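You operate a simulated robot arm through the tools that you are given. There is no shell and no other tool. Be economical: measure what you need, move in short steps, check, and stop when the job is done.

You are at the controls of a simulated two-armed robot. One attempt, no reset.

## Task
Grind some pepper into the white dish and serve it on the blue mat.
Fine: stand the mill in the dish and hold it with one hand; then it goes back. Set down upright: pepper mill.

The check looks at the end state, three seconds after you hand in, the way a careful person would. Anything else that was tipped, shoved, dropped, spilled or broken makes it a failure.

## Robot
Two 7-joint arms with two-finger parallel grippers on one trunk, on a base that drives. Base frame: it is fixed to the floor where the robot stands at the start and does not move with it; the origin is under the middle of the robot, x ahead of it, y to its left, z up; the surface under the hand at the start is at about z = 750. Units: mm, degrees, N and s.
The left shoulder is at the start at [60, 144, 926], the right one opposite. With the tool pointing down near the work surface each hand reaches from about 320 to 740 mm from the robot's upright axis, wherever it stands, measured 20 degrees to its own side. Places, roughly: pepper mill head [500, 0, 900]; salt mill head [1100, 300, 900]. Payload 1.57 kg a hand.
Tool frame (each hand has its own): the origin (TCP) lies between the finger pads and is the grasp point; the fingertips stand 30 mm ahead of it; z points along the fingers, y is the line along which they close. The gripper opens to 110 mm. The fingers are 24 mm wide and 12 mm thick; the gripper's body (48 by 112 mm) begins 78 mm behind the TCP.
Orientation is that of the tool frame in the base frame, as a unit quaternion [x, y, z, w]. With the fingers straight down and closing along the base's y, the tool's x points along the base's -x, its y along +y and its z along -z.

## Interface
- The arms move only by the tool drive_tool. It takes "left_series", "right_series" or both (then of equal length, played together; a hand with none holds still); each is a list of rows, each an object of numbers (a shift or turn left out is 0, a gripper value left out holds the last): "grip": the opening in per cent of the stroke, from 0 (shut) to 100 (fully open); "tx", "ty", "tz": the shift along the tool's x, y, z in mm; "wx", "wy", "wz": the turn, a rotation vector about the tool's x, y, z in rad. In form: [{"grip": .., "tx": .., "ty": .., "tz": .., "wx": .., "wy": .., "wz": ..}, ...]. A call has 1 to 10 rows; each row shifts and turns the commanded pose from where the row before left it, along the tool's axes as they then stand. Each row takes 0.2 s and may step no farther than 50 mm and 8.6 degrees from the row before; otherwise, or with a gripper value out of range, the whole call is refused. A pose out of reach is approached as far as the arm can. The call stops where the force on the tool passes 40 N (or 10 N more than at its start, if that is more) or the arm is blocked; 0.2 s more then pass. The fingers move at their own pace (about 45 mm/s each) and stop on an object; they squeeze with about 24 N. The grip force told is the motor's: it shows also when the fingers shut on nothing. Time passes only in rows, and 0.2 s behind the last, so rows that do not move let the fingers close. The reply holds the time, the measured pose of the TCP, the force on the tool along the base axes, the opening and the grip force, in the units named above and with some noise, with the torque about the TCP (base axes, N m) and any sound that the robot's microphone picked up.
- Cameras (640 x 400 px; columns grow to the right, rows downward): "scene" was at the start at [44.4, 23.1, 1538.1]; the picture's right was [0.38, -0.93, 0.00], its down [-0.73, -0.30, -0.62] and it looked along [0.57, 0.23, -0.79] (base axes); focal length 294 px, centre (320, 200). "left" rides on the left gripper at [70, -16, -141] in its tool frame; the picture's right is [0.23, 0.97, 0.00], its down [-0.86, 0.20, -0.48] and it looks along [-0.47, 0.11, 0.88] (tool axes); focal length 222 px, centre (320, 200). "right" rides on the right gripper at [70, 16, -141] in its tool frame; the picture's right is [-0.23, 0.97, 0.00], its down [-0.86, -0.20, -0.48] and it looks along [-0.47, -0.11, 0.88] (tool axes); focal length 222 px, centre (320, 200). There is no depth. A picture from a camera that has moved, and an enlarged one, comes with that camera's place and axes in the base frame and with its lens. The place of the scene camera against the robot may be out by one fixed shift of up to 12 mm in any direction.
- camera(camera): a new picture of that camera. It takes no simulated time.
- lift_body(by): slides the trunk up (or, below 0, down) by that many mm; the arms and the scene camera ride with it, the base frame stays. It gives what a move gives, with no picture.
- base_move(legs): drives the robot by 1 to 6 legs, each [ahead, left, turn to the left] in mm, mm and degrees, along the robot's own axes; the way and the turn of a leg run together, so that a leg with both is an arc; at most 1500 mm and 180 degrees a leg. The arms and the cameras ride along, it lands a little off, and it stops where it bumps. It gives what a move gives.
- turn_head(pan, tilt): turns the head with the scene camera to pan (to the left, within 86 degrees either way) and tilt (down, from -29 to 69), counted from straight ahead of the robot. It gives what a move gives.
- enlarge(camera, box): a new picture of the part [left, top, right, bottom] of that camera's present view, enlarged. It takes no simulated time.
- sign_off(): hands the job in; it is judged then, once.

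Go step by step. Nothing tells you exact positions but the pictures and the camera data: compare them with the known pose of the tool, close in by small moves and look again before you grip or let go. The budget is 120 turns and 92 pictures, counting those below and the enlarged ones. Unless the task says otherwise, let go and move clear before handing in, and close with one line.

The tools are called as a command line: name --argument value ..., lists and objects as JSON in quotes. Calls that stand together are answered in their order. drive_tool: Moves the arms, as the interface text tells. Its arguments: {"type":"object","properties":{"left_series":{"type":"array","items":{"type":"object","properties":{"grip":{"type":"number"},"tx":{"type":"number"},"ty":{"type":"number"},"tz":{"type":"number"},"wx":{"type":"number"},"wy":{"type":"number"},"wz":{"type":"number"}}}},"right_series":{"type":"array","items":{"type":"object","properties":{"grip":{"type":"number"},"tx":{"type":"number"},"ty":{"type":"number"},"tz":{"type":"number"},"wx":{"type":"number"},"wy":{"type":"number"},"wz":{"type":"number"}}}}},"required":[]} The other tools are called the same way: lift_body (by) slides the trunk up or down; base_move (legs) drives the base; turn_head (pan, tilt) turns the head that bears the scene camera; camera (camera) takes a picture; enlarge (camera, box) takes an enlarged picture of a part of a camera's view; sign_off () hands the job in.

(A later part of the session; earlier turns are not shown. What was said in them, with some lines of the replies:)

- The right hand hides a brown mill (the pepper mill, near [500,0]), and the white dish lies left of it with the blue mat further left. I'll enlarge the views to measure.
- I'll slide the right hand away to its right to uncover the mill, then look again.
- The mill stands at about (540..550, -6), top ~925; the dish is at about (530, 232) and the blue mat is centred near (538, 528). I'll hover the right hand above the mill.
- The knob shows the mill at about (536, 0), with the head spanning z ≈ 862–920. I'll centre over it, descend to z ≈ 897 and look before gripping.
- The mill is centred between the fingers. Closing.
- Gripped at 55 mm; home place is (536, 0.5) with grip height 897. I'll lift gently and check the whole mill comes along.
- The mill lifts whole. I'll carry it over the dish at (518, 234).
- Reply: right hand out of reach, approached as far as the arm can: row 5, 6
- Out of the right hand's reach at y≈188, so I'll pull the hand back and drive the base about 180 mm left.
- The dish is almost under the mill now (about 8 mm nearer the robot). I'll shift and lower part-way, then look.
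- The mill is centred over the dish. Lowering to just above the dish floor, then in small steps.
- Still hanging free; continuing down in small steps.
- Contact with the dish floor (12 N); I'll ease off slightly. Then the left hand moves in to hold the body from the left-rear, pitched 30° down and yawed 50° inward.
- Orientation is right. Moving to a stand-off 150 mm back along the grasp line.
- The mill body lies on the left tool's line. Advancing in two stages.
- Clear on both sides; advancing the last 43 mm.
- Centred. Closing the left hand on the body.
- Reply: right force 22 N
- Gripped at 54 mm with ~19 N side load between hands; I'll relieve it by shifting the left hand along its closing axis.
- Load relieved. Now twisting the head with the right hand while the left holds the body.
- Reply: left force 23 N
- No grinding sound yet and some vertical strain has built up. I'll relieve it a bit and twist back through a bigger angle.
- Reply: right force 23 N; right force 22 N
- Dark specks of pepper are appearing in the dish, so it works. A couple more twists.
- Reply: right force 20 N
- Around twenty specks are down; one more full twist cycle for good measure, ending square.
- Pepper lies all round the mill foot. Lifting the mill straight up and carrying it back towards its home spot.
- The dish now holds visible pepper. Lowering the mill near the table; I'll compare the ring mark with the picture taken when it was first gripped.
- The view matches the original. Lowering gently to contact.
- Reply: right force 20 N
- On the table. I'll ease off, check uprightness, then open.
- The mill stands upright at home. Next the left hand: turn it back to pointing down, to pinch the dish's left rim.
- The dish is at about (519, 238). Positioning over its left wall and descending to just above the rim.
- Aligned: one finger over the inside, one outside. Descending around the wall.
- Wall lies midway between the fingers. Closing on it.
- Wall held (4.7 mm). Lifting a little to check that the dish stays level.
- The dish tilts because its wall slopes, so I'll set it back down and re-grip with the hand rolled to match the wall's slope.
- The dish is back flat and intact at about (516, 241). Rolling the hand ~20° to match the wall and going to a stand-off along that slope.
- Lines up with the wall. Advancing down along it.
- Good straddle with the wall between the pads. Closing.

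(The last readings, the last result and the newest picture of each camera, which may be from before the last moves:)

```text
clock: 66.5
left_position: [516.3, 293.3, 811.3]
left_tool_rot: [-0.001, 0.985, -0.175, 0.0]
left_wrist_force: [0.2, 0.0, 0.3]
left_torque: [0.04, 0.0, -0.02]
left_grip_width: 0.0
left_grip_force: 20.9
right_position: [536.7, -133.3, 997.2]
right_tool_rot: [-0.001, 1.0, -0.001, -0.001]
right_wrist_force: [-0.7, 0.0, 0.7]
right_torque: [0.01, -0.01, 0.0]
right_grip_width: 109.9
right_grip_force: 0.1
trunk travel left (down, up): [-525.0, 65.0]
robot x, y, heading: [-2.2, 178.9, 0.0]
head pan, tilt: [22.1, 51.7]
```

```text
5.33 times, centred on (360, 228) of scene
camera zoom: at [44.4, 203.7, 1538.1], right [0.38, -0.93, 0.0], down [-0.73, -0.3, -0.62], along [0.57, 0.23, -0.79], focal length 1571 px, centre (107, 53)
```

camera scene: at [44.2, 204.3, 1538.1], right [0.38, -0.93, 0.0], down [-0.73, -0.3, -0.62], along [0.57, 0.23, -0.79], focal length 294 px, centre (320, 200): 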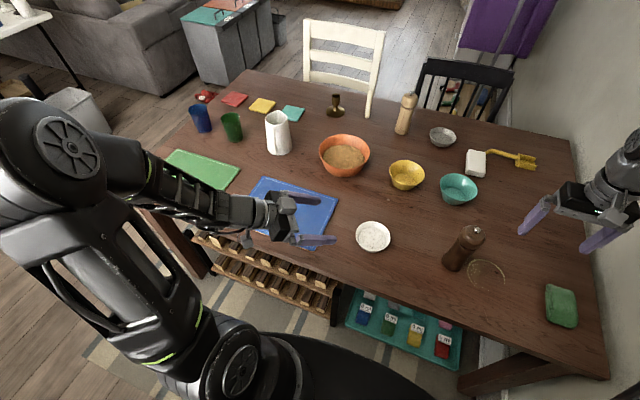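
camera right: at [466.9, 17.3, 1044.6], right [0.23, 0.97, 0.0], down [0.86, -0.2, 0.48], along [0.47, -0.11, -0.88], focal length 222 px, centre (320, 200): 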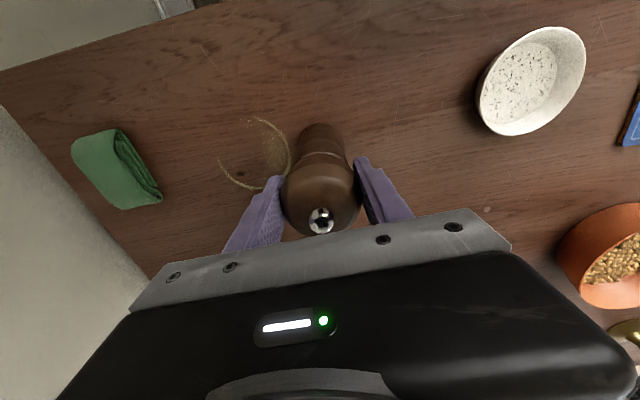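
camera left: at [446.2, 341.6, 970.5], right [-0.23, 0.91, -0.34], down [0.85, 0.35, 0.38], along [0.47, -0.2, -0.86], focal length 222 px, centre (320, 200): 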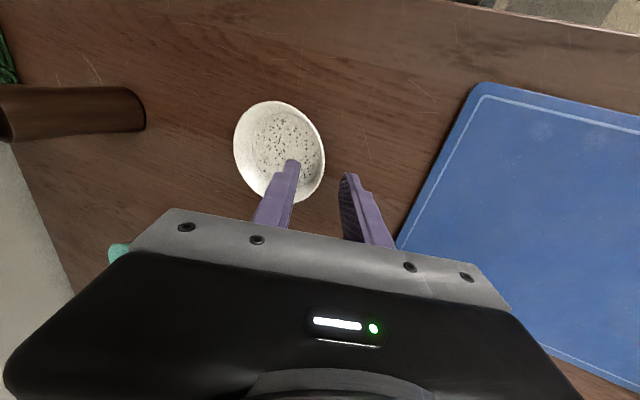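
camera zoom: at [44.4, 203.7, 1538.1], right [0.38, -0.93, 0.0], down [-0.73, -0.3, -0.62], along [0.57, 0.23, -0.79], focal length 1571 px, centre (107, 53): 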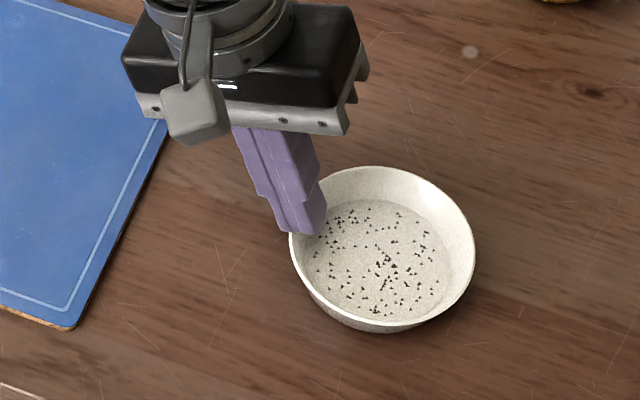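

It only pinched the very edge and slipped off; the dish stayed put. I'll re-open narrowly, shift back onto the wall line and go ~9 mm deeper.

drive_tool --left_series '[{"ty": 6.3, "tz": -2.3}, {"grip": 17}, {"grip": 17}, {}]'

enlarge --camera "left" --box '[220, 80, 420, 240]'

```text
clock: 67.5
left_position: [515.4, 301.5, 813.0]
left_tool_rot: [0.0, 0.985, -0.174, 0.0]
left_wrist_force: [0.2, -0.5, -0.6]
left_torque: [0.0, -0.03, 0.01]
left_grip_width: 18.6
left_grip_force: 0.0
right_position: [535.8, -133.6, 997.5]
right_tool_rot: [0.0, 1.0, 0.0, 0.0]
right_wrist_force: [-0.1, -1.2, 0.5]
right_torque: [0.01, -0.02, 0.01]
right_grip_width: 110.1
right_grip_force: 0.1
trunk travel left (down, up): [-525.0, 65.0]
robot x, y, heading: [2.8, 179.4, 0.5]
head pan, tilt: [22.1, 51.7]
```

```text
2.50 times, centred on (320, 160) of left
camera zoom: at [446.7, 334.6, 949.8], right [-0.23, 0.91, -0.33], down [0.85, 0.35, 0.38], along [0.47, -0.2, -0.86], focal length 555 px, centre (320, 300)
```

zoom: 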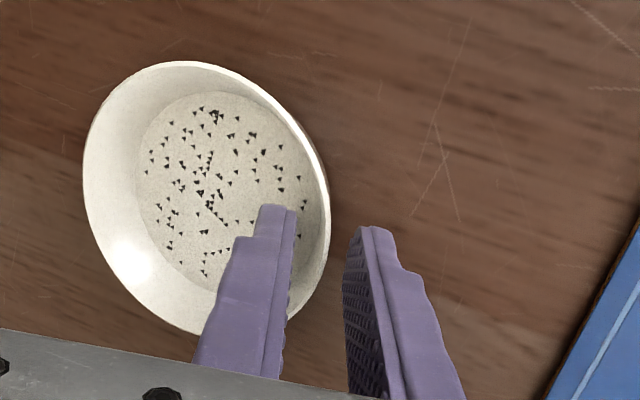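

drive_tool --left_series '[{"tz": 10}, {"tz": 10}, {"tz": 5}, {}]'

enlarge --camera "left" --box '[220, 80, 420, 240]'

```text
clock: 68.5
left_position: [514.9, 291.5, 788.2]
left_tool_rot: [-0.001, 0.985, -0.174, 0.0]
left_wrist_force: [-0.4, 0.0, -0.2]
left_torque: [0.0, 0.0, 0.02]
left_grip_width: 18.7
left_grip_force: 0.1
right_position: [535.2, -133.7, 997.8]
right_tool_rot: [-0.001, 1.0, 0.0, 0.0]
right_wrist_force: [-0.7, 0.3, -0.5]
right_torque: [-0.02, -0.03, 0.02]
right_grip_width: 110.3
right_grip_force: 0.0
trunk travel left (down, up): [-525.0, 65.0]
robot x, y, heading: [-2.0, 177.6, -0.0]
head pan, tilt: [22.1, 51.7]
```

```text
2.50 times, centred on (320, 160) of left
camera zoom: at [446.0, 325.4, 926.2], right [-0.23, 0.91, -0.33], down [0.85, 0.35, 0.38], along [0.47, -0.2, -0.86], focal length 555 px, centre (320, 300)
```

zoom: 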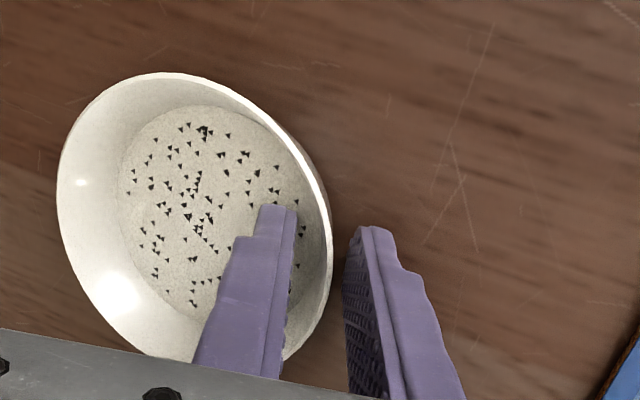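

drive_tool --left_series '[{"grip": 8}, {"grip": 0}, {"grip": 0}, {"grip": 0}, {"grip": 0}]'

enlarge --camera "left" --box '[220, 80, 420, 240]'

```text
clock: 69.7
left_position: [515.1, 292.6, 789.8]
left_tool_rot: [-0.001, 0.985, -0.175, 0.0]
left_wrist_force: [0.1, 1.0, 0.6]
left_torque: [0.07, -0.04, 0.01]
left_grip_width: 2.7
left_grip_force: 23.9
right_position: [535.7, -134.6, 997.0]
right_tool_rot: [-0.001, 1.0, -0.001, 0.0]
right_wrist_force: [-0.4, -0.4, 0.0]
right_torque: [0.0, 0.01, -0.01]
right_grip_width: 110.1
right_grip_force: 0.1
trunk travel left (down, up): [-525.0, 65.0]
robot x, y, heading: [1.4, 183.8, -0.1]
head pan, tilt: [22.1, 51.7]
```

```text
2.50 times, centred on (320, 160) of left
camera zoom: at [446.0, 325.6, 926.3], right [-0.23, 0.91, -0.33], down [0.85, 0.35, 0.38], along [0.47, -0.2, -0.86], focal length 555 px, centre (320, 300)
```

zoom: 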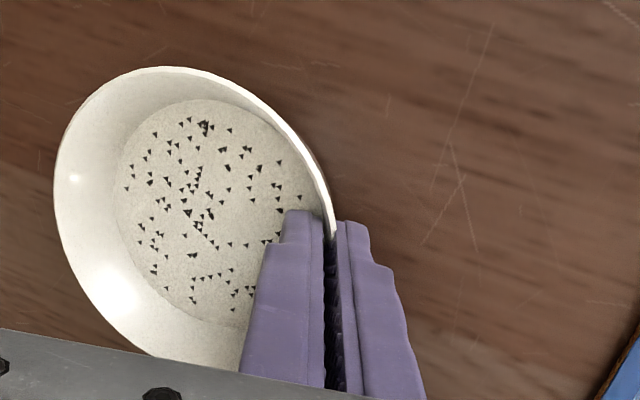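

Pinched deeper. Test lift of 12 mm.

drive_tool --left_series '[{"ty": -1.4, "tz": -3.8}, {"ty": -2.7, "tz": -7.5}, {}]'

enlarge --camera "left" --box '[220, 80, 420, 240]'

enlarge --camera "scene" --box '[300, 190, 420, 265]'

```text
clock: 70.5
left_position: [515.8, 294.4, 801.7]
left_tool_rot: [-0.001, 0.985, -0.174, 0.0]
left_wrist_force: [0.0, -0.3, 0.3]
left_torque: [0.07, -0.03, 0.02]
left_grip_width: 2.5
left_grip_force: 24.2
right_position: [535.3, -133.3, 997.3]
right_tool_rot: [-0.001, 1.0, -0.001, 0.0]
right_wrist_force: [-0.1, 0.4, 0.3]
right_torque: [-0.02, 0.04, 0.01]
right_grip_width: 110.1
right_grip_force: 0.0
trunk travel left (down, up): [-525.0, 65.0]
robot x, y, heading: [0.6, 179.4, -0.1]
head pan, tilt: [22.1, 51.7]
```

```text
2.50 times, centred on (320, 160) of left
camera zoom: at [447.2, 326.7, 938.2], right [-0.23, 0.91, -0.33], down [0.85, 0.35, 0.38], along [0.47, -0.2, -0.86], focal length 555 px, centre (320, 300)
```

zoom: 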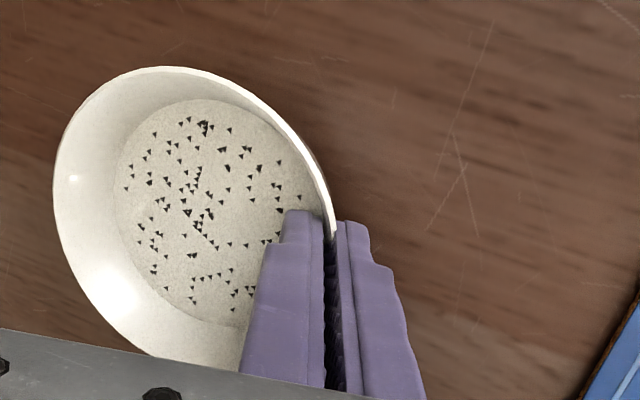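

```text
5.33 times, centred on (360, 228) of scene
camera zoom: at [44.4, 203.8, 1538.1], right [0.38, -0.93, 0.0], down [-0.73, -0.3, -0.62], along [0.57, 0.23, -0.79], focal length 1571 px, centre (107, 53)
```

zoom: 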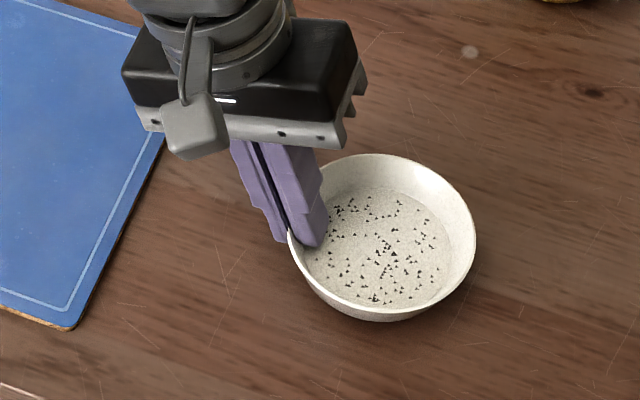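

The dish rides level with the hand. Lifting further and carrying smoothly to the mat.

drive_tool --left_series '[{"ty": -5.1, "tz": -14.1}, {"ty": -4.1, "tz": -11.3}, {"ty": 18.8, "tz": -6.8, "tx": -2}, {"ty": 28.2, "tz": -10.3, "tx": -2}, {"ty": 28.2, "tz": -10.3, "tx": -2}, {"ty": 28.2, "tz": -10.3, "tx": -2}, {"ty": 28.2, "tz": -10.3, "tx": -2}, {"ty": 18.8, "tz": -6.8}, {}]'

camera --camera "left"

camera --camera "scene"

```text
clock: 72.5
left_position: [527.1, 452.9, 827.6]
left_tool_rot: [-0.001, 0.985, -0.175, 0.0]
left_wrist_force: [-0.1, -0.3, -0.7]
left_torque: [0.08, 0.03, 0.0]
left_grip_width: 2.6
left_grip_force: 23.9
right_position: [536.3, -133.9, 997.7]
right_tool_rot: [-0.001, 1.0, 0.0, 0.0]
right_wrist_force: [-0.2, 0.2, -0.1]
right_torque: [0.0, 0.01, -0.01]
right_grip_width: 109.8
right_grip_force: 0.1
trunk travel left (down, up): [-525.0, 65.0]
robot x, y, heading: [1.0, 181.9, 0.1]
head pan, tilt: [22.1, 51.7]
```

```text
21 pictures are left
camera left: at [457.5, 487.0, 965.6], right [-0.23, 0.91, -0.33], down [0.85, 0.35, 0.38], along [0.47, -0.2, -0.86], focal length 222 px, centre (320, 200)
```

left: 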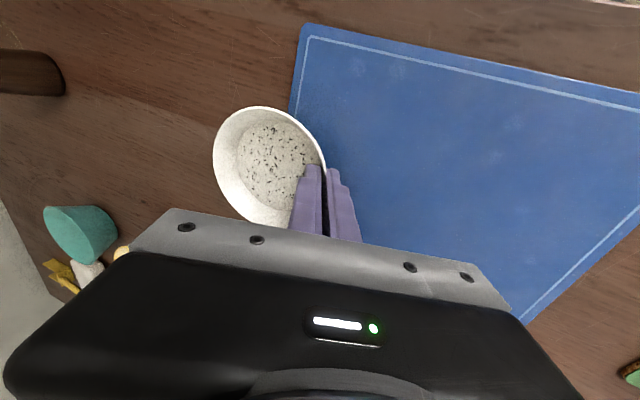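

```text
20 pictures are left
camera scene: at [44.3, 203.7, 1538.1], right [0.38, -0.93, 0.0], down [-0.73, -0.3, -0.62], along [0.57, 0.23, -0.79], focal length 294 px, centre (320, 200)
```

scene: 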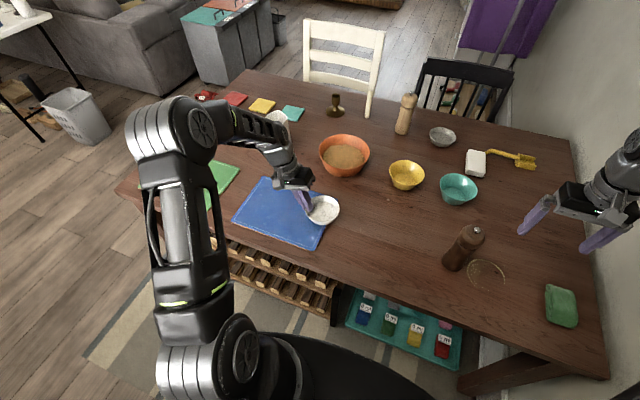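

Continuing another 125 mm to the mat's middle.

drive_tool --left_series '[{"ty": 18.8, "tz": -6.8}, {"ty": 28.2, "tz": -10.3}, {"ty": 28.2, "tz": -10.3}, {"ty": 28.2, "tz": -10.3}, {"ty": 14.1, "tz": -5.1}, {}]'

camera --camera "scene"

camera --camera "left"

```text
clock: 73.9
left_position: [524.2, 576.3, 826.0]
left_tool_rot: [-0.001, 0.985, -0.175, 0.001]
left_wrist_force: [-0.1, 0.5, -0.1]
left_torque: [0.04, 0.02, 0.03]
left_grip_width: 2.5
left_grip_force: 24.2
right_position: [534.0, -132.9, 997.1]
right_tool_rot: [-0.001, 1.0, 0.0, 0.0]
right_wrist_force: [0.4, -0.1, -0.4]
right_torque: [0.01, -0.04, -0.01]
right_grip_width: 109.9
right_grip_force: 0.1
trunk travel left (down, up): [-525.0, 65.0]
robot x, y, heading: [-2.1, 185.9, 0.1]
head pan, tilt: [22.1, 51.7]
```

```text
19 pictures are left
camera scene: at [44.4, 203.8, 1538.1], right [0.38, -0.93, 0.0], down [-0.73, -0.3, -0.62], along [0.57, 0.23, -0.79], focal length 294 px, centre (320, 200)
```

scene: 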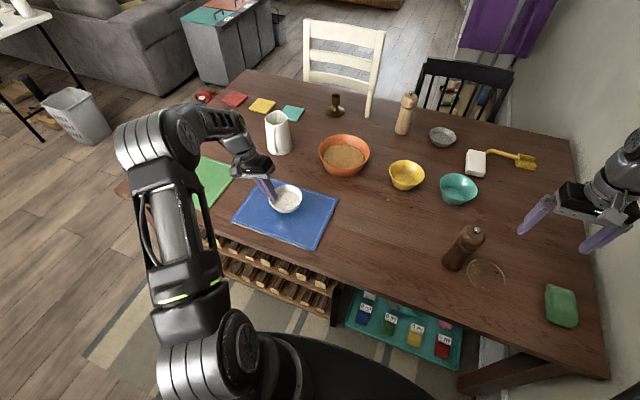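

```text
18 pictures are left
camera left: at [455.1, 609.8, 964.8], right [-0.23, 0.91, -0.33], down [0.85, 0.35, 0.38], along [0.47, -0.2, -0.86], focal length 222 px, centre (320, 200)
```

left: 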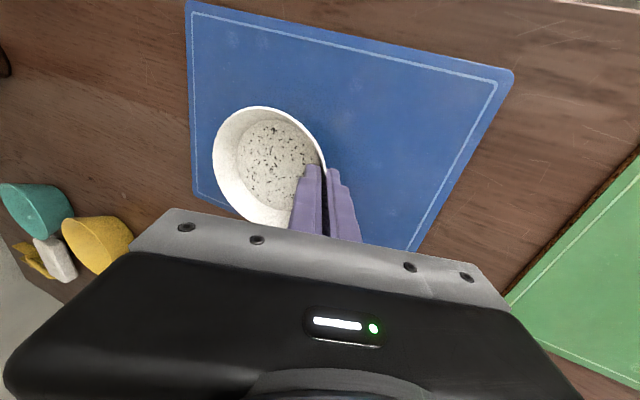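

Dish is over the mat's centre. Lowering vertically, then in small steps to contact.

drive_tool --left_series '[{"ty": 4.6, "tz": 12.7}, {"ty": 3.1, "tz": 8.5}, {"ty": 1.4, "tz": 3.8}, {}]'

drive_tool --left_series '[{"ty": 0.68, "tz": 1.88}, {}]'

enlarge --camera "scene" --box '[220, 165, 340, 240]'

```text
clock: 74.9
left_position: [524.8, 576.6, 801.3]
left_tool_rot: [-0.002, 0.985, -0.174, 0.0]
left_wrist_force: [0.8, 0.5, -2.0]
left_torque: [0.06, 0.01, -0.02]
left_grip_width: 2.3
left_grip_force: 23.3
right_position: [535.4, -134.4, 998.7]
right_tool_rot: [-0.001, 1.0, -0.001, 0.0]
right_wrist_force: [0.2, 0.1, -0.2]
right_torque: [-0.01, 0.01, 0.0]
right_grip_width: 109.9
right_grip_force: 0.0
trunk travel left (down, up): [-525.0, 65.0]
robot x, y, heading: [-0.1, 181.6, -0.0]
head pan, tilt: [22.1, 51.7]
```

```text
clock: 75.5
left_position: [524.0, 578.5, 798.8]
left_tool_rot: [-0.001, 0.985, -0.174, 0.0]
left_wrist_force: [-0.6, -0.4, -1.5]
left_torque: [0.05, 0.02, 0.02]
left_grip_width: 2.3
left_grip_force: 24.1
right_position: [535.5, -133.9, 997.8]
right_tool_rot: [-0.001, 1.0, 0.0, 0.0]
right_wrist_force: [1.0, -0.5, -0.4]
right_torque: [0.0, 0.02, 0.01]
right_grip_width: 109.8
right_grip_force: 0.1
trunk travel left (down, up): [-525.0, 65.0]
robot x, y, heading: [-0.4, 181.6, -0.0]
head pan, tilt: [22.1, 51.7]
```

```text
5.33 times, centred on (280, 202) of scene
camera zoom: at [44.4, 203.8, 1538.1], right [0.38, -0.93, 0.0], down [-0.73, -0.3, -0.62], along [0.57, 0.23, -0.79], focal length 1571 px, centre (533, 187)
```

zoom: 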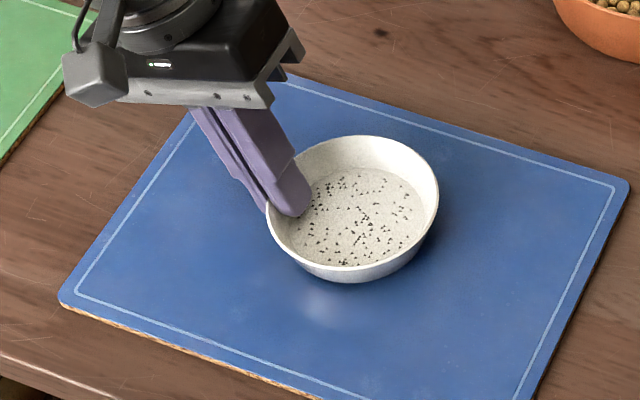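

drive_tool --left_series '[{"ty": 0.5, "tz": 1.4}, {}]'

drive_tool --left_series '[{"ty": 0.5, "tz": 1.4}, {}]'

drive_tool --left_series '[{"ty": 0.5, "tz": 1.4}, {}]'

```text
clock: 76.1
left_position: [524.2, 576.8, 798.1]
left_tool_rot: [-0.001, 0.985, -0.175, 0.0]
left_wrist_force: [-1.0, -0.2, -1.3]
left_torque: [0.09, 0.01, -0.01]
left_grip_width: 2.7
left_grip_force: 23.8
right_position: [534.9, -134.3, 997.1]
right_tool_rot: [0.0, 1.0, 0.0, 0.0]
right_wrist_force: [-0.1, -1.0, -0.2]
right_torque: [0.03, -0.01, -0.03]
right_grip_width: 109.8
right_grip_force: 0.0
trunk travel left (down, up): [-525.0, 65.0]
robot x, y, heading: [2.6, 179.7, 0.1]
head pan, tilt: [22.1, 51.7]
```

```text
clock: 76.7
left_position: [524.5, 578.1, 796.6]
left_tool_rot: [-0.001, 0.985, -0.174, 0.0]
left_wrist_force: [-0.1, 0.1, -1.3]
left_torque: [0.08, 0.0, -0.02]
left_grip_width: 2.3
left_grip_force: 23.5
right_position: [533.9, -134.1, 997.0]
right_tool_rot: [-0.001, 1.0, 0.0, 0.0]
right_wrist_force: [-1.3, 1.0, -0.4]
right_torque: [0.01, 0.0, -0.01]
right_grip_width: 109.9
right_grip_force: 0.1
trunk travel left (down, up): [-525.0, 65.0]
robot x, y, heading: [-1.2, 180.0, 0.1]
head pan, tilt: [22.1, 51.7]
```

```text
clock: 77.3
left_position: [523.9, 575.5, 795.4]
left_tool_rot: [-0.001, 0.985, -0.175, 0.0]
left_wrist_force: [-0.1, -0.2, -0.6]
left_torque: [0.08, 0.03, 0.03]
left_grip_width: 2.1
left_grip_force: 23.3
right_position: [535.0, -133.6, 997.6]
right_tool_rot: [0.0, 1.0, 0.0, 0.0]
right_wrist_force: [0.0, 0.3, 0.1]
right_torque: [0.05, 0.02, 0.03]
right_grip_width: 109.8
right_grip_force: 0.1
trunk travel left (down, up): [-525.0, 65.0]
robot x, y, heading: [-0.9, 179.5, 0.2]
head pan, tilt: [22.1, 51.7]
```

drive_tool --left_series '[{"ty": 0.5, "tz": 1.4}, {}]'

drive_tool --left_series '[{"ty": 0.3, "tz": 0.9}, {}]'

enlarge --camera "scene" --box '[220, 165, 340, 240]'

```text
clock: 77.9
left_position: [524.1, 576.3, 795.2]
left_tool_rot: [-0.002, 0.985, -0.174, 0.001]
left_wrist_force: [-1.0, 2.7, 5.9]
left_torque: [0.08, 0.0, -0.01]
left_grip_width: 2.2
left_grip_force: 24.0
right_position: [534.4, -134.8, 997.6]
right_tool_rot: [-0.002, 1.0, 0.001, 0.0]
right_wrist_force: [0.5, 0.0, -0.3]
right_torque: [0.02, -0.04, -0.01]
right_grip_width: 110.2
right_grip_force: 0.0
trunk travel left (down, up): [-525.0, 65.0]
robot x, y, heading: [-3.8, 181.7, 0.4]
head pan, tilt: [22.1, 51.7]
```

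```text
clock: 78.5
left_position: [525.1, 575.6, 794.0]
left_tool_rot: [-0.001, 0.985, -0.173, 0.002]
left_wrist_force: [-1.0, 4.7, 19.0]
left_torque: [-0.03, -0.02, -0.02]
left_grip_width: 2.6
left_grip_force: 24.2
right_position: [533.9, -134.0, 997.9]
right_tool_rot: [0.0, 1.0, 0.0, 0.001]
right_wrist_force: [0.1, 0.1, 0.0]
right_torque: [-0.01, 0.0, 0.0]
right_grip_width: 110.1
right_grip_force: 0.0
trunk travel left (down, up): [-525.0, 65.0]
robot x, y, heading: [-1.3, 185.5, 0.0]
head pan, tilt: [22.1, 51.7]
```

```text
5.33 times, centred on (280, 202) of scene
camera zoom: at [42.6, 203.1, 1538.3], right [0.38, -0.93, 0.0], down [-0.73, -0.3, -0.62], along [0.57, 0.23, -0.78], focal length 1571 px, centre (533, 187)
```

zoom: 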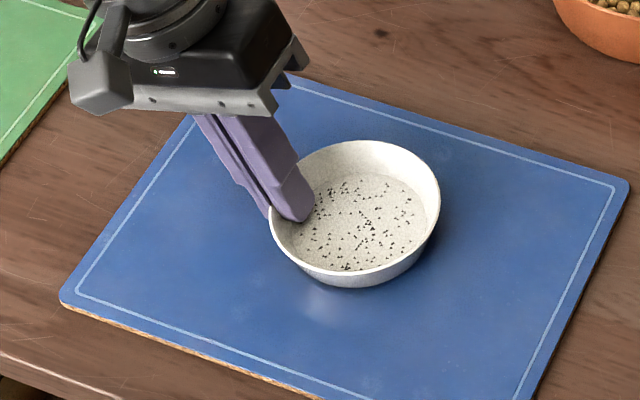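

Contact made. Easing off slightly and opening the fingers slowly.

drive_tool --left_series '[{"ty": -0.3, "tz": -0.9}, {"grip": 4}, {"grip": 7}, {"grip": 10}, {"grip": 14}, {"grip": 16}, {}]'

enlarge --camera "scene" --box '[220, 165, 340, 240]'

enlarge --camera "left" --box '[220, 80, 420, 240]'

```text
clock: 80.1
left_position: [525.2, 576.1, 791.9]
left_tool_rot: [-0.002, 0.985, -0.173, 0.0]
left_wrist_force: [-0.2, -0.6, -0.3]
left_torque: [-0.02, -0.07, 0.01]
left_grip_width: 17.5
left_grip_force: 0.1
right_position: [534.6, -134.4, 997.6]
right_tool_rot: [-0.001, 1.0, -0.001, 0.0]
right_wrist_force: [0.3, 0.2, 0.5]
right_torque: [-0.01, 0.01, 0.01]
right_grip_width: 110.0
right_grip_force: 0.1
trunk travel left (down, up): [-525.0, 65.0]
robot x, y, heading: [-0.1, 177.1, -0.0]
head pan, tilt: [22.1, 51.7]
```

```text
5.33 times, centred on (280, 202) of scene
camera zoom: at [44.3, 203.8, 1538.1], right [0.38, -0.93, 0.0], down [-0.73, -0.3, -0.62], along [0.57, 0.23, -0.79], focal length 1571 px, centre (533, 187)
```

zoom: 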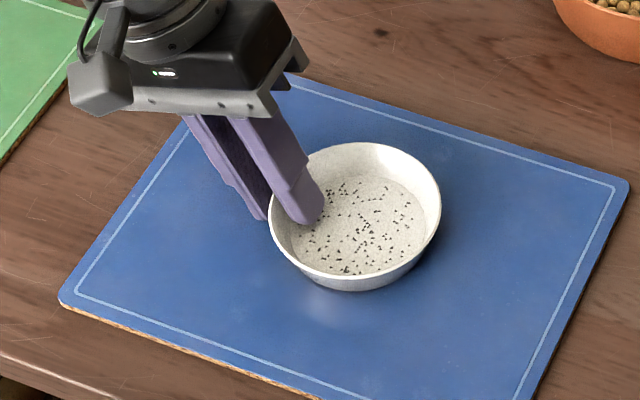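

```text
2.50 times, centred on (320, 160) of left
camera zoom: at [455.8, 609.8, 929.7], right [-0.23, 0.91, -0.33], down [0.85, 0.35, 0.38], along [0.47, -0.2, -0.86], focal length 555 px, centre (320, 300)
```

zoom: 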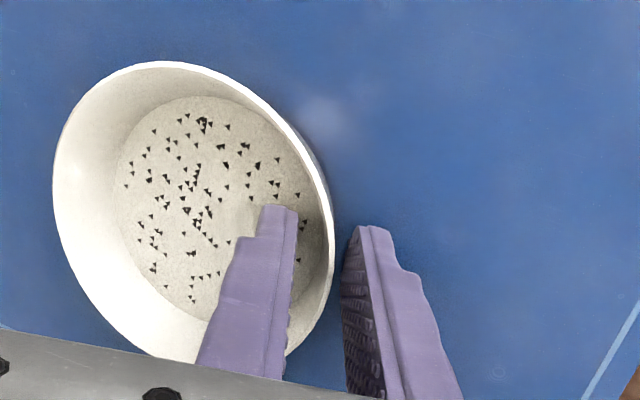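

Released with the dish flat on the mat and neither finger touching the wall. Withdrawing back along the slope.

drive_tool --left_series '[{"tz": -10}, {"tz": -20}, {"tz": -30}, {"tz": -40}, {"tz": -40}, {}]'

camera --camera "scene"

enlarge --camera "scene" --box '[220, 165, 340, 240]'

enlarge --camera "scene" --box '[340, 180, 520, 300]'

```text
clock: 81.5
left_position: [525.7, 628.2, 930.0]
left_tool_rot: [-0.001, 0.985, -0.174, 0.001]
left_wrist_force: [-0.3, -0.7, 0.1]
left_torque: [0.0, 0.02, 0.01]
left_grip_width: 17.4
left_grip_force: 0.1
right_position: [535.6, -135.4, 997.3]
right_tool_rot: [-0.001, 1.0, 0.0, 0.0]
right_wrist_force: [-0.2, -0.5, 0.7]
right_torque: [-0.03, 0.01, 0.03]
right_grip_width: 109.8
right_grip_force: 0.0
trunk travel left (down, up): [-525.0, 65.0]
robot x, y, heading: [-2.8, 181.5, 0.1]
head pan, tilt: [22.1, 51.7]
```

```text
13 pictures are left
camera scene: at [44.5, 203.8, 1538.1], right [0.38, -0.93, 0.0], down [-0.73, -0.3, -0.62], along [0.57, 0.23, -0.79], focal length 294 px, centre (320, 200)
```

scene: 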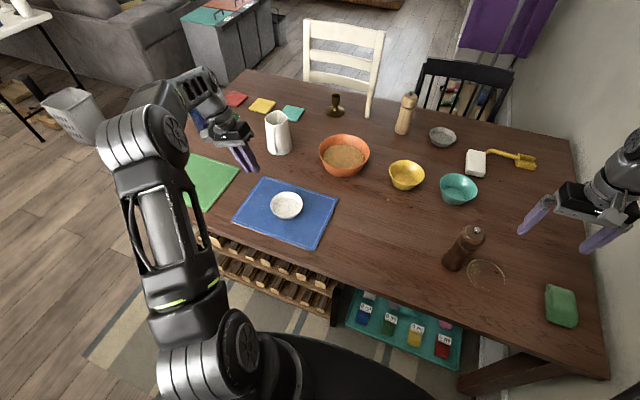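

```text
5.33 times, centred on (280, 202) of scene
camera zoom: at [44.5, 203.8, 1538.1], right [0.38, -0.93, 0.0], down [-0.73, -0.3, -0.62], along [0.57, 0.23, -0.79], focal length 1571 px, centre (533, 187)
```

zoom: 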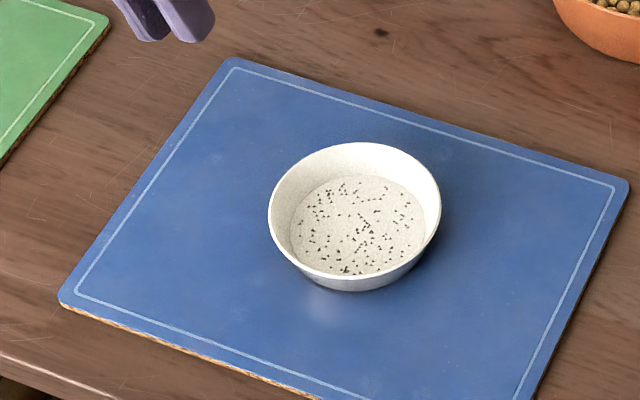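

```text
3.33 times, centred on (430, 240) of scene
camera zoom: at [44.5, 203.8, 1538.1], right [0.38, -0.93, 0.0], down [-0.73, -0.3, -0.62], along [0.57, 0.23, -0.79], focal length 982 px, centre (-47, 67)
```

zoom: 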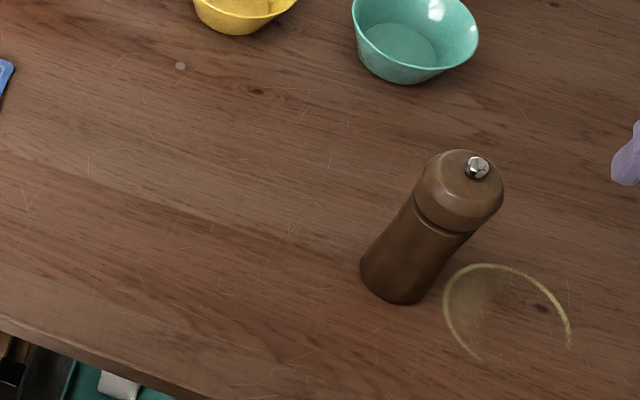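

The peppered dish sits flat on the blue mat, the mill stands upright at its home spot, both hands are clear and nothing else has moved. Handing in.

sign_off

```text
The job is handed in.
```

I ground pepper into the white dish and set the dish flat near the middle of the blue mat. The pepper mill is back upright where it started, within a few millimetres. Nothing else on the table looked moved or spilled in the last pictures, and I've handed the job in.
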